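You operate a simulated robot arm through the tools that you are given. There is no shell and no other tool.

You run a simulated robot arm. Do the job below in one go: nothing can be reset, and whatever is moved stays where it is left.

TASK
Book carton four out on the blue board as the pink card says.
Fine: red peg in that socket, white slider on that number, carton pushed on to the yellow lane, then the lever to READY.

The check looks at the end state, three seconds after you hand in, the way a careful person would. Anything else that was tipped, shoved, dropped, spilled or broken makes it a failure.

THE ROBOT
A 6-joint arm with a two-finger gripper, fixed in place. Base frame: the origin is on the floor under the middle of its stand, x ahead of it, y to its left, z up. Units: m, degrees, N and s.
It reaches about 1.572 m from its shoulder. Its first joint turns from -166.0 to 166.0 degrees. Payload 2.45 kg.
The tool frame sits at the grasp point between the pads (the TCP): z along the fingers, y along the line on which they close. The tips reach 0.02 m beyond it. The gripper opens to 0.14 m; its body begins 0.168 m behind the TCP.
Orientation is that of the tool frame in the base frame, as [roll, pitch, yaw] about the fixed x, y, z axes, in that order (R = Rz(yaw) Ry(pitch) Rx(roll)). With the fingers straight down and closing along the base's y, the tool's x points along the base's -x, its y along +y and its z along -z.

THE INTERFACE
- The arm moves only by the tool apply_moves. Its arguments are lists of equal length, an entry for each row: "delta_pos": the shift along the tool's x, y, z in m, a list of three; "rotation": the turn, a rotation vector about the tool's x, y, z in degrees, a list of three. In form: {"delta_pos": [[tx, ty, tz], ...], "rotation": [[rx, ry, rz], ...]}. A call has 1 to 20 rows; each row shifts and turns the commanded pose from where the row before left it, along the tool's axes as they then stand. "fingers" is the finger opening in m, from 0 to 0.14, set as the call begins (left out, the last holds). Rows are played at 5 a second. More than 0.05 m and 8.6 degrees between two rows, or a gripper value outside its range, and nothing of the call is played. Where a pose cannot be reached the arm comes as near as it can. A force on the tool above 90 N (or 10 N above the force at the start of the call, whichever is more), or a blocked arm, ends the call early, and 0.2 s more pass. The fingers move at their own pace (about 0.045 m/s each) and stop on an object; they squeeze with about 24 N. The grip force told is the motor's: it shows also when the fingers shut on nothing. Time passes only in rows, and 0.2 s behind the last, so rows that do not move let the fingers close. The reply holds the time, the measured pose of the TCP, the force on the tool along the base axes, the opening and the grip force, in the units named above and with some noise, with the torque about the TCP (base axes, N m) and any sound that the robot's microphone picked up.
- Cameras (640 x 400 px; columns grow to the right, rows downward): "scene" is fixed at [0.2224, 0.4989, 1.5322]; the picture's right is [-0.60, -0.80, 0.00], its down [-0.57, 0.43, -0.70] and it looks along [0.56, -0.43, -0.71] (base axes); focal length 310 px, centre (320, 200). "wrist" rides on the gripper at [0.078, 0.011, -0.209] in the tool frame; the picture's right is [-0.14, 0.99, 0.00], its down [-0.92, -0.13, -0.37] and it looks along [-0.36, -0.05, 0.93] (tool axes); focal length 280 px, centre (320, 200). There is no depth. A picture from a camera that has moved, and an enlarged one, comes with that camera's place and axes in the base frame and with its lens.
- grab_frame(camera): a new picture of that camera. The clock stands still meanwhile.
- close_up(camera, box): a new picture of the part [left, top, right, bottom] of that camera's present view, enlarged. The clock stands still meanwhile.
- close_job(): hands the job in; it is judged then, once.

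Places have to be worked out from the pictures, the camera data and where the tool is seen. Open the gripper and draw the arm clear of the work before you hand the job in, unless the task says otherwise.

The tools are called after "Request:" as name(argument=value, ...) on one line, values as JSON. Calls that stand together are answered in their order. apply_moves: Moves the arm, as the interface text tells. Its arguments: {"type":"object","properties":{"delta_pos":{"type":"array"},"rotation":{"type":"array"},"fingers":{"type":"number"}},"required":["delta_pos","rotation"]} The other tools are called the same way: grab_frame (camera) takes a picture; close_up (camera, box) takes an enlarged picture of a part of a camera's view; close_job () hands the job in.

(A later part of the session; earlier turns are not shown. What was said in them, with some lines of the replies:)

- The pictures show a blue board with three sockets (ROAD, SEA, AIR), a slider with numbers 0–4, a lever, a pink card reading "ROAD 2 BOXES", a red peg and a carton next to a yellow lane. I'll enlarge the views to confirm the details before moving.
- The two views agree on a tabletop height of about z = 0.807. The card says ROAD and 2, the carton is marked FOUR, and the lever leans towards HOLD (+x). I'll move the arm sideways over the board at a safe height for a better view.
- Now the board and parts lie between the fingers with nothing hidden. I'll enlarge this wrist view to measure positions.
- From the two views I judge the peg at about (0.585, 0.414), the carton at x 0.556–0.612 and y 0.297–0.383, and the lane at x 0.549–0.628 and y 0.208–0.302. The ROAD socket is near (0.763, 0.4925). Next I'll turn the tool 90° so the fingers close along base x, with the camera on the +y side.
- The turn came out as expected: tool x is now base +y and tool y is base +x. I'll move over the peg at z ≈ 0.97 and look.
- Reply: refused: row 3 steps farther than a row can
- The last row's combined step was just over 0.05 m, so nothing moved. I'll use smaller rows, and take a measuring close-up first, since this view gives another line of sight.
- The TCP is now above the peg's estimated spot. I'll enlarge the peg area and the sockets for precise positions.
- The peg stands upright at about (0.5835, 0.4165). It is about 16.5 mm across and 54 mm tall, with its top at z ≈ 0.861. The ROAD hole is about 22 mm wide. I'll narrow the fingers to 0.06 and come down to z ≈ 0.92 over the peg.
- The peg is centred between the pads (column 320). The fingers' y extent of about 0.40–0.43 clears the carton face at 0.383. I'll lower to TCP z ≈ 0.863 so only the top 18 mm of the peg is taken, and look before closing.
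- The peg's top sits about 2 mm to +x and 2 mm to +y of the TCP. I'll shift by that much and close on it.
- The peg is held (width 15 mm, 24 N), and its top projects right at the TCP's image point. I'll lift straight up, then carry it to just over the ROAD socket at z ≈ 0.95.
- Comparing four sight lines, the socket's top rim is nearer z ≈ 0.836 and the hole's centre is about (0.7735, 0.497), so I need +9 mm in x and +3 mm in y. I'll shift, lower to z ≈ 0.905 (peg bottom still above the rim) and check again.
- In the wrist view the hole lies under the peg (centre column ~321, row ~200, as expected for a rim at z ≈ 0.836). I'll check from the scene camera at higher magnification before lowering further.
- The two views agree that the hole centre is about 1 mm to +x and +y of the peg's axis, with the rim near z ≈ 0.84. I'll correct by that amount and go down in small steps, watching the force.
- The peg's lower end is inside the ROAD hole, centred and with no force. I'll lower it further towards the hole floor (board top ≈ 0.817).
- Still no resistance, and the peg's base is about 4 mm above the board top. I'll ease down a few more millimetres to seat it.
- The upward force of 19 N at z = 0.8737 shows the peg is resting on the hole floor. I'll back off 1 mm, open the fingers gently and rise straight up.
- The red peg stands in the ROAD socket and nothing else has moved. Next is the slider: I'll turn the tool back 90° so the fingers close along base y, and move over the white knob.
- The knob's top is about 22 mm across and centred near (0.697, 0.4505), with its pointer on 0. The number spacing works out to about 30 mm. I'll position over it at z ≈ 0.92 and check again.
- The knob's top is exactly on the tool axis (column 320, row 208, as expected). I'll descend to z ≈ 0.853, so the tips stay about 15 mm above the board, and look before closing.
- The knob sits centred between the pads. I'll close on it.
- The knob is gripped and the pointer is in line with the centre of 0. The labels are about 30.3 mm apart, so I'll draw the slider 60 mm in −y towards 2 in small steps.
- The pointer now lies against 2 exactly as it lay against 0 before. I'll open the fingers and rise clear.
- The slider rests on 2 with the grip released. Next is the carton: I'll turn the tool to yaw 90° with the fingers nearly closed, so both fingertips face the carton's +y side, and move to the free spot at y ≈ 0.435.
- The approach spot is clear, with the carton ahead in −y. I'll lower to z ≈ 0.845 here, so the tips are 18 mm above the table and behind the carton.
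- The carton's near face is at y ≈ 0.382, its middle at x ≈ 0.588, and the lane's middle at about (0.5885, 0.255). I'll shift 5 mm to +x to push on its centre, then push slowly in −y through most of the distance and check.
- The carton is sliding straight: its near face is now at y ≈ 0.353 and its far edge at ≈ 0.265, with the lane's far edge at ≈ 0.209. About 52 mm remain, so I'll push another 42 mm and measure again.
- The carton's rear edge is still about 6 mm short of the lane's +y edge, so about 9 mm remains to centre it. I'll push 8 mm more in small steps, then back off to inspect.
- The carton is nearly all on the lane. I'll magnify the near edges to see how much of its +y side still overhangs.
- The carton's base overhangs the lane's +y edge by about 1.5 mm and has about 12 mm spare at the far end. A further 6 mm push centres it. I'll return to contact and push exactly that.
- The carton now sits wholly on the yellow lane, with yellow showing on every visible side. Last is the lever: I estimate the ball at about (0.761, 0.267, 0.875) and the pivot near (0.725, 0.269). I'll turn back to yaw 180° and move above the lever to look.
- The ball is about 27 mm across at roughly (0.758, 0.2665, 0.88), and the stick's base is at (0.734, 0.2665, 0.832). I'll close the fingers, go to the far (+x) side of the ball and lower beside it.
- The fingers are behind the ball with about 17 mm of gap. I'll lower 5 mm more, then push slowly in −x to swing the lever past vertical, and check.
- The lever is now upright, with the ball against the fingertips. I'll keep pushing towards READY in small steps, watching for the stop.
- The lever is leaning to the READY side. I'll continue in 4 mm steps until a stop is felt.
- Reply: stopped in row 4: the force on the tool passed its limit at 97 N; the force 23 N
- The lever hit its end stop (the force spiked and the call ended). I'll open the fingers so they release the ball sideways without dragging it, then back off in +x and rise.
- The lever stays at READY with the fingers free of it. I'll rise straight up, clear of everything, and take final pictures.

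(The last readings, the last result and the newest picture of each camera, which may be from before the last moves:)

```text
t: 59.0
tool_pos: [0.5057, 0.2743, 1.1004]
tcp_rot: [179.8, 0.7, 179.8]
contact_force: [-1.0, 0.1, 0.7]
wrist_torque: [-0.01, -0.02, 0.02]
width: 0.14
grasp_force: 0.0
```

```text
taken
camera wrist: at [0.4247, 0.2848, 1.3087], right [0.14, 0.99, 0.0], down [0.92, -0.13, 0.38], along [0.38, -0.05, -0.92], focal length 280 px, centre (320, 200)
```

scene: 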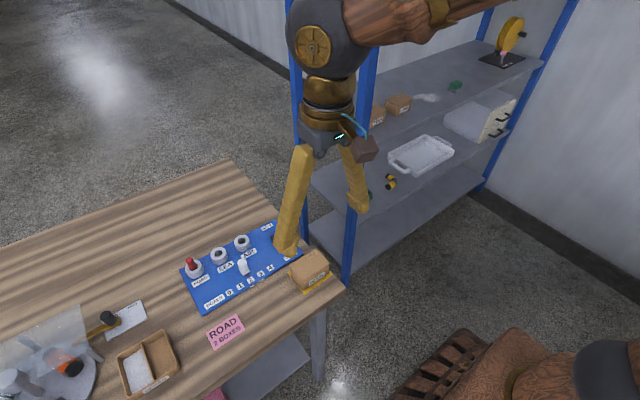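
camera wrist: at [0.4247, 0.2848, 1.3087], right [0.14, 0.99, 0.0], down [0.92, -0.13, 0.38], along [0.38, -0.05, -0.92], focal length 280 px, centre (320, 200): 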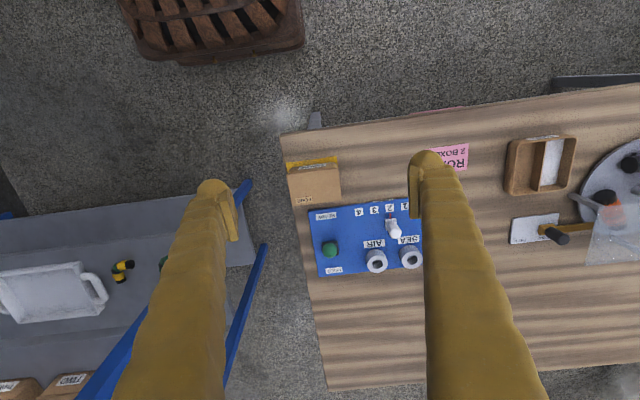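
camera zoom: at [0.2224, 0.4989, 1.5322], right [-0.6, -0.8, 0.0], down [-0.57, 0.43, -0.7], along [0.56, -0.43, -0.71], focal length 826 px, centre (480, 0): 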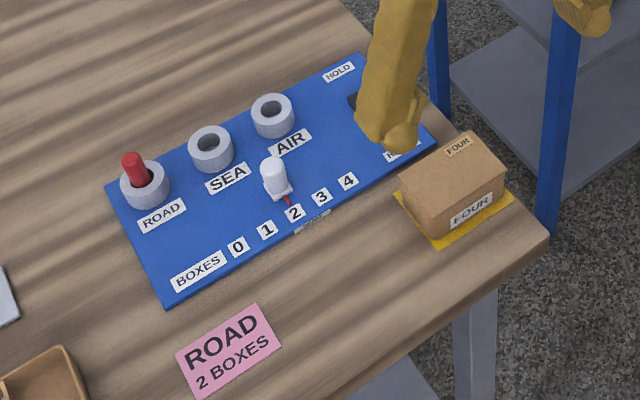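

All four items look done. I'll verify each at magnification: lever, carton on lane, slider pointer, peg, and the small plate on the board's front edge.

Request:
close_up(camera="wrist", box=[270, 140, 420, 290])

Request:
close_up(camera="scene", box=[235, 255, 285, 295])

Request:
close_up(camera="scene", box=[180, 245, 220, 285])

Request:
close_up(camera="wrist", box=[275, 145, 355, 215])

```text
2.67 times, centred on (345, 215) of wrist
camera zoom: at [0.4247, 0.2848, 1.3087], right [0.14, 0.99, 0.0], down [0.92, -0.13, 0.38], along [0.38, -0.05, -0.92], focal length 748 px, centre (253, 160)
```

zoom: 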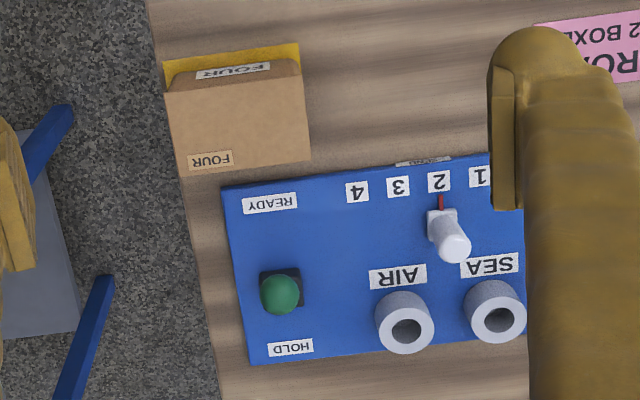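

```text
10.00 times, centred on (260, 275) of scene
camera zoom: at [0.2224, 0.4989, 1.5322], right [-0.6, -0.8, 0.0], down [-0.57, 0.43, -0.7], along [0.56, -0.43, -0.71], focal length 3097 px, centre (920, -550)
```

zoom: 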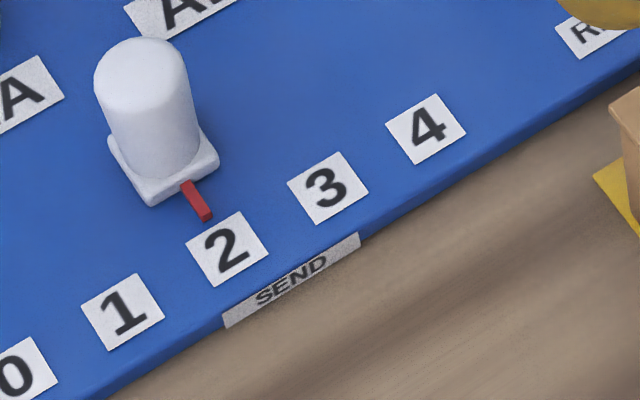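

```text
10.00 times, centred on (200, 265) of scene
camera zoom: at [0.2224, 0.4989, 1.5322], right [-0.6, -0.8, 0.0], down [-0.57, 0.43, -0.7], along [0.56, -0.43, -0.71], focal length 3097 px, centre (1520, -450)
```

zoom: 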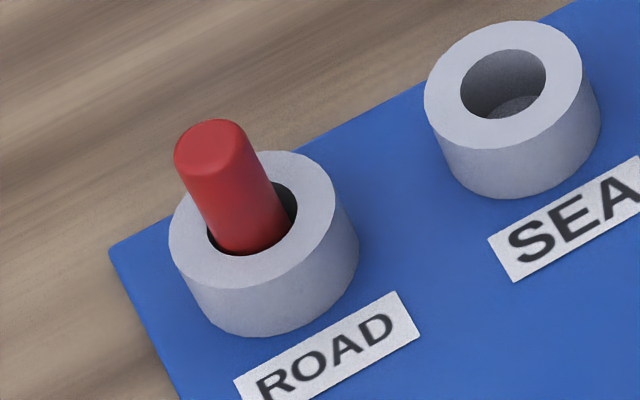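

```text
5.71 times, centred on (315, 180) of wrist
camera zoom: at [0.4247, 0.2848, 1.3087], right [0.14, 0.99, 0.0], down [0.92, -0.13, 0.38], along [0.38, -0.05, -0.92], focal length 1602 px, centre (349, 314)
```

zoom: 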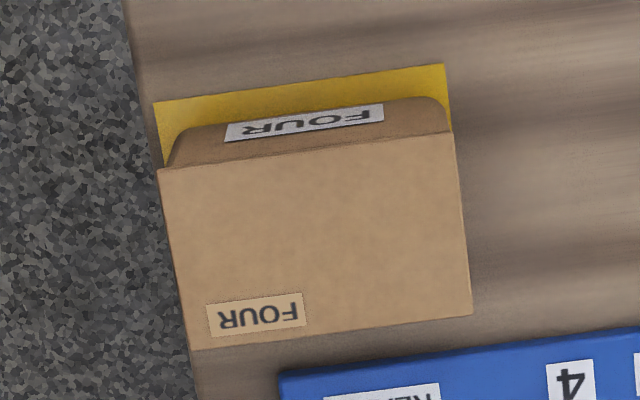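

The peg stands in ROAD, the pointer lines up with the centre of 2, and carton four lies within the lane. The arm hides the lever from the scene camera, so I'll move it aside for one last check.

Request:
apply_moves(delta_pos=[[0, -0.04, 0], [0, -0.04, 0], [0, -0.04, 0], [0, -0.04, 0], [0, 0, 0], [0, 0, 0]], rotation=[[0, 0, 0], [0, 0, 0], [0, 0, 0], [0, 0, 0], [0, 0, 0], [0, 0, 0]], fingers=0.14)

Request:
grab_frame(camera="scene")

Request:
close_up(camera="scene", box=[240, 200, 350, 300])

```text
t: 60.4
tool_pos: [0.5085, 0.1148, 1.0985]
tcp_rot: [179.8, 0.8, -180.0]
contact_force: [0.5, -0.3, 0.1]
wrist_torque: [0.02, -0.02, 0.0]
width: 0.1399
grasp_force: 0.1
```

```text
taken
```

scene: 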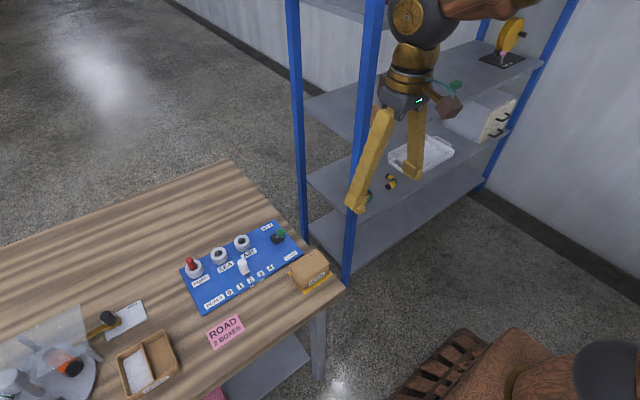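

```text
4.00 times, centred on (295, 250) of scene
camera zoom: at [0.2224, 0.4989, 1.5322], right [-0.6, -0.8, 0.0], down [-0.57, 0.43, -0.7], along [0.56, -0.43, -0.71], focal length 1239 px, centre (420, 0)
```

zoom: 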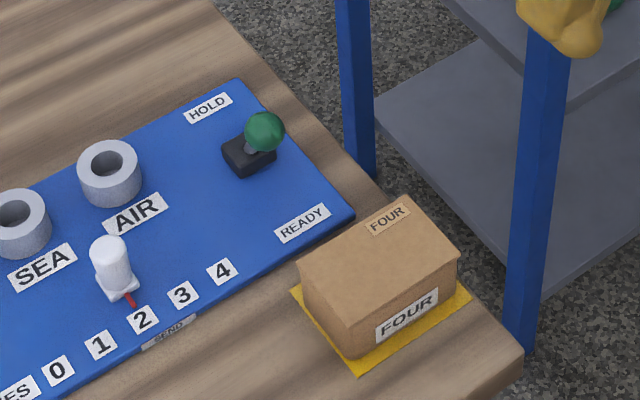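

The lever leans fully towards READY, the carton sits on the yellow lane, the slider is on 2 and the peg is in ROAD. Everything else is where it was, and the gripper is open and clear, so I'm handing in.

Request:
close_job()

```text
The job is handed in.
```

Carton four is booked out on the blue board as the pink card says (ROAD, 2 boxes), and I've handed the job in. The last pictures before hand-in showed:

- **Red peg:** it is in the ROAD socket. It leans slightly because the hole is a little wider than the peg.
- **White slider:** its red pointer lines up with the middle of the 2.
- **Carton four:** it was pushed fully onto the yellow lane, and yellow shows on every side I could see.
- **Lever:** it was moved last and leans fully to READY. At its end stop the push briefly reached 97 N, over the 90 N limit, so that move ended early. The lever stayed at READY once released, and I saw no sign that the board had moved.

I saw nothing else moved or tipped. The gripper is open and the arm is clear of the work.
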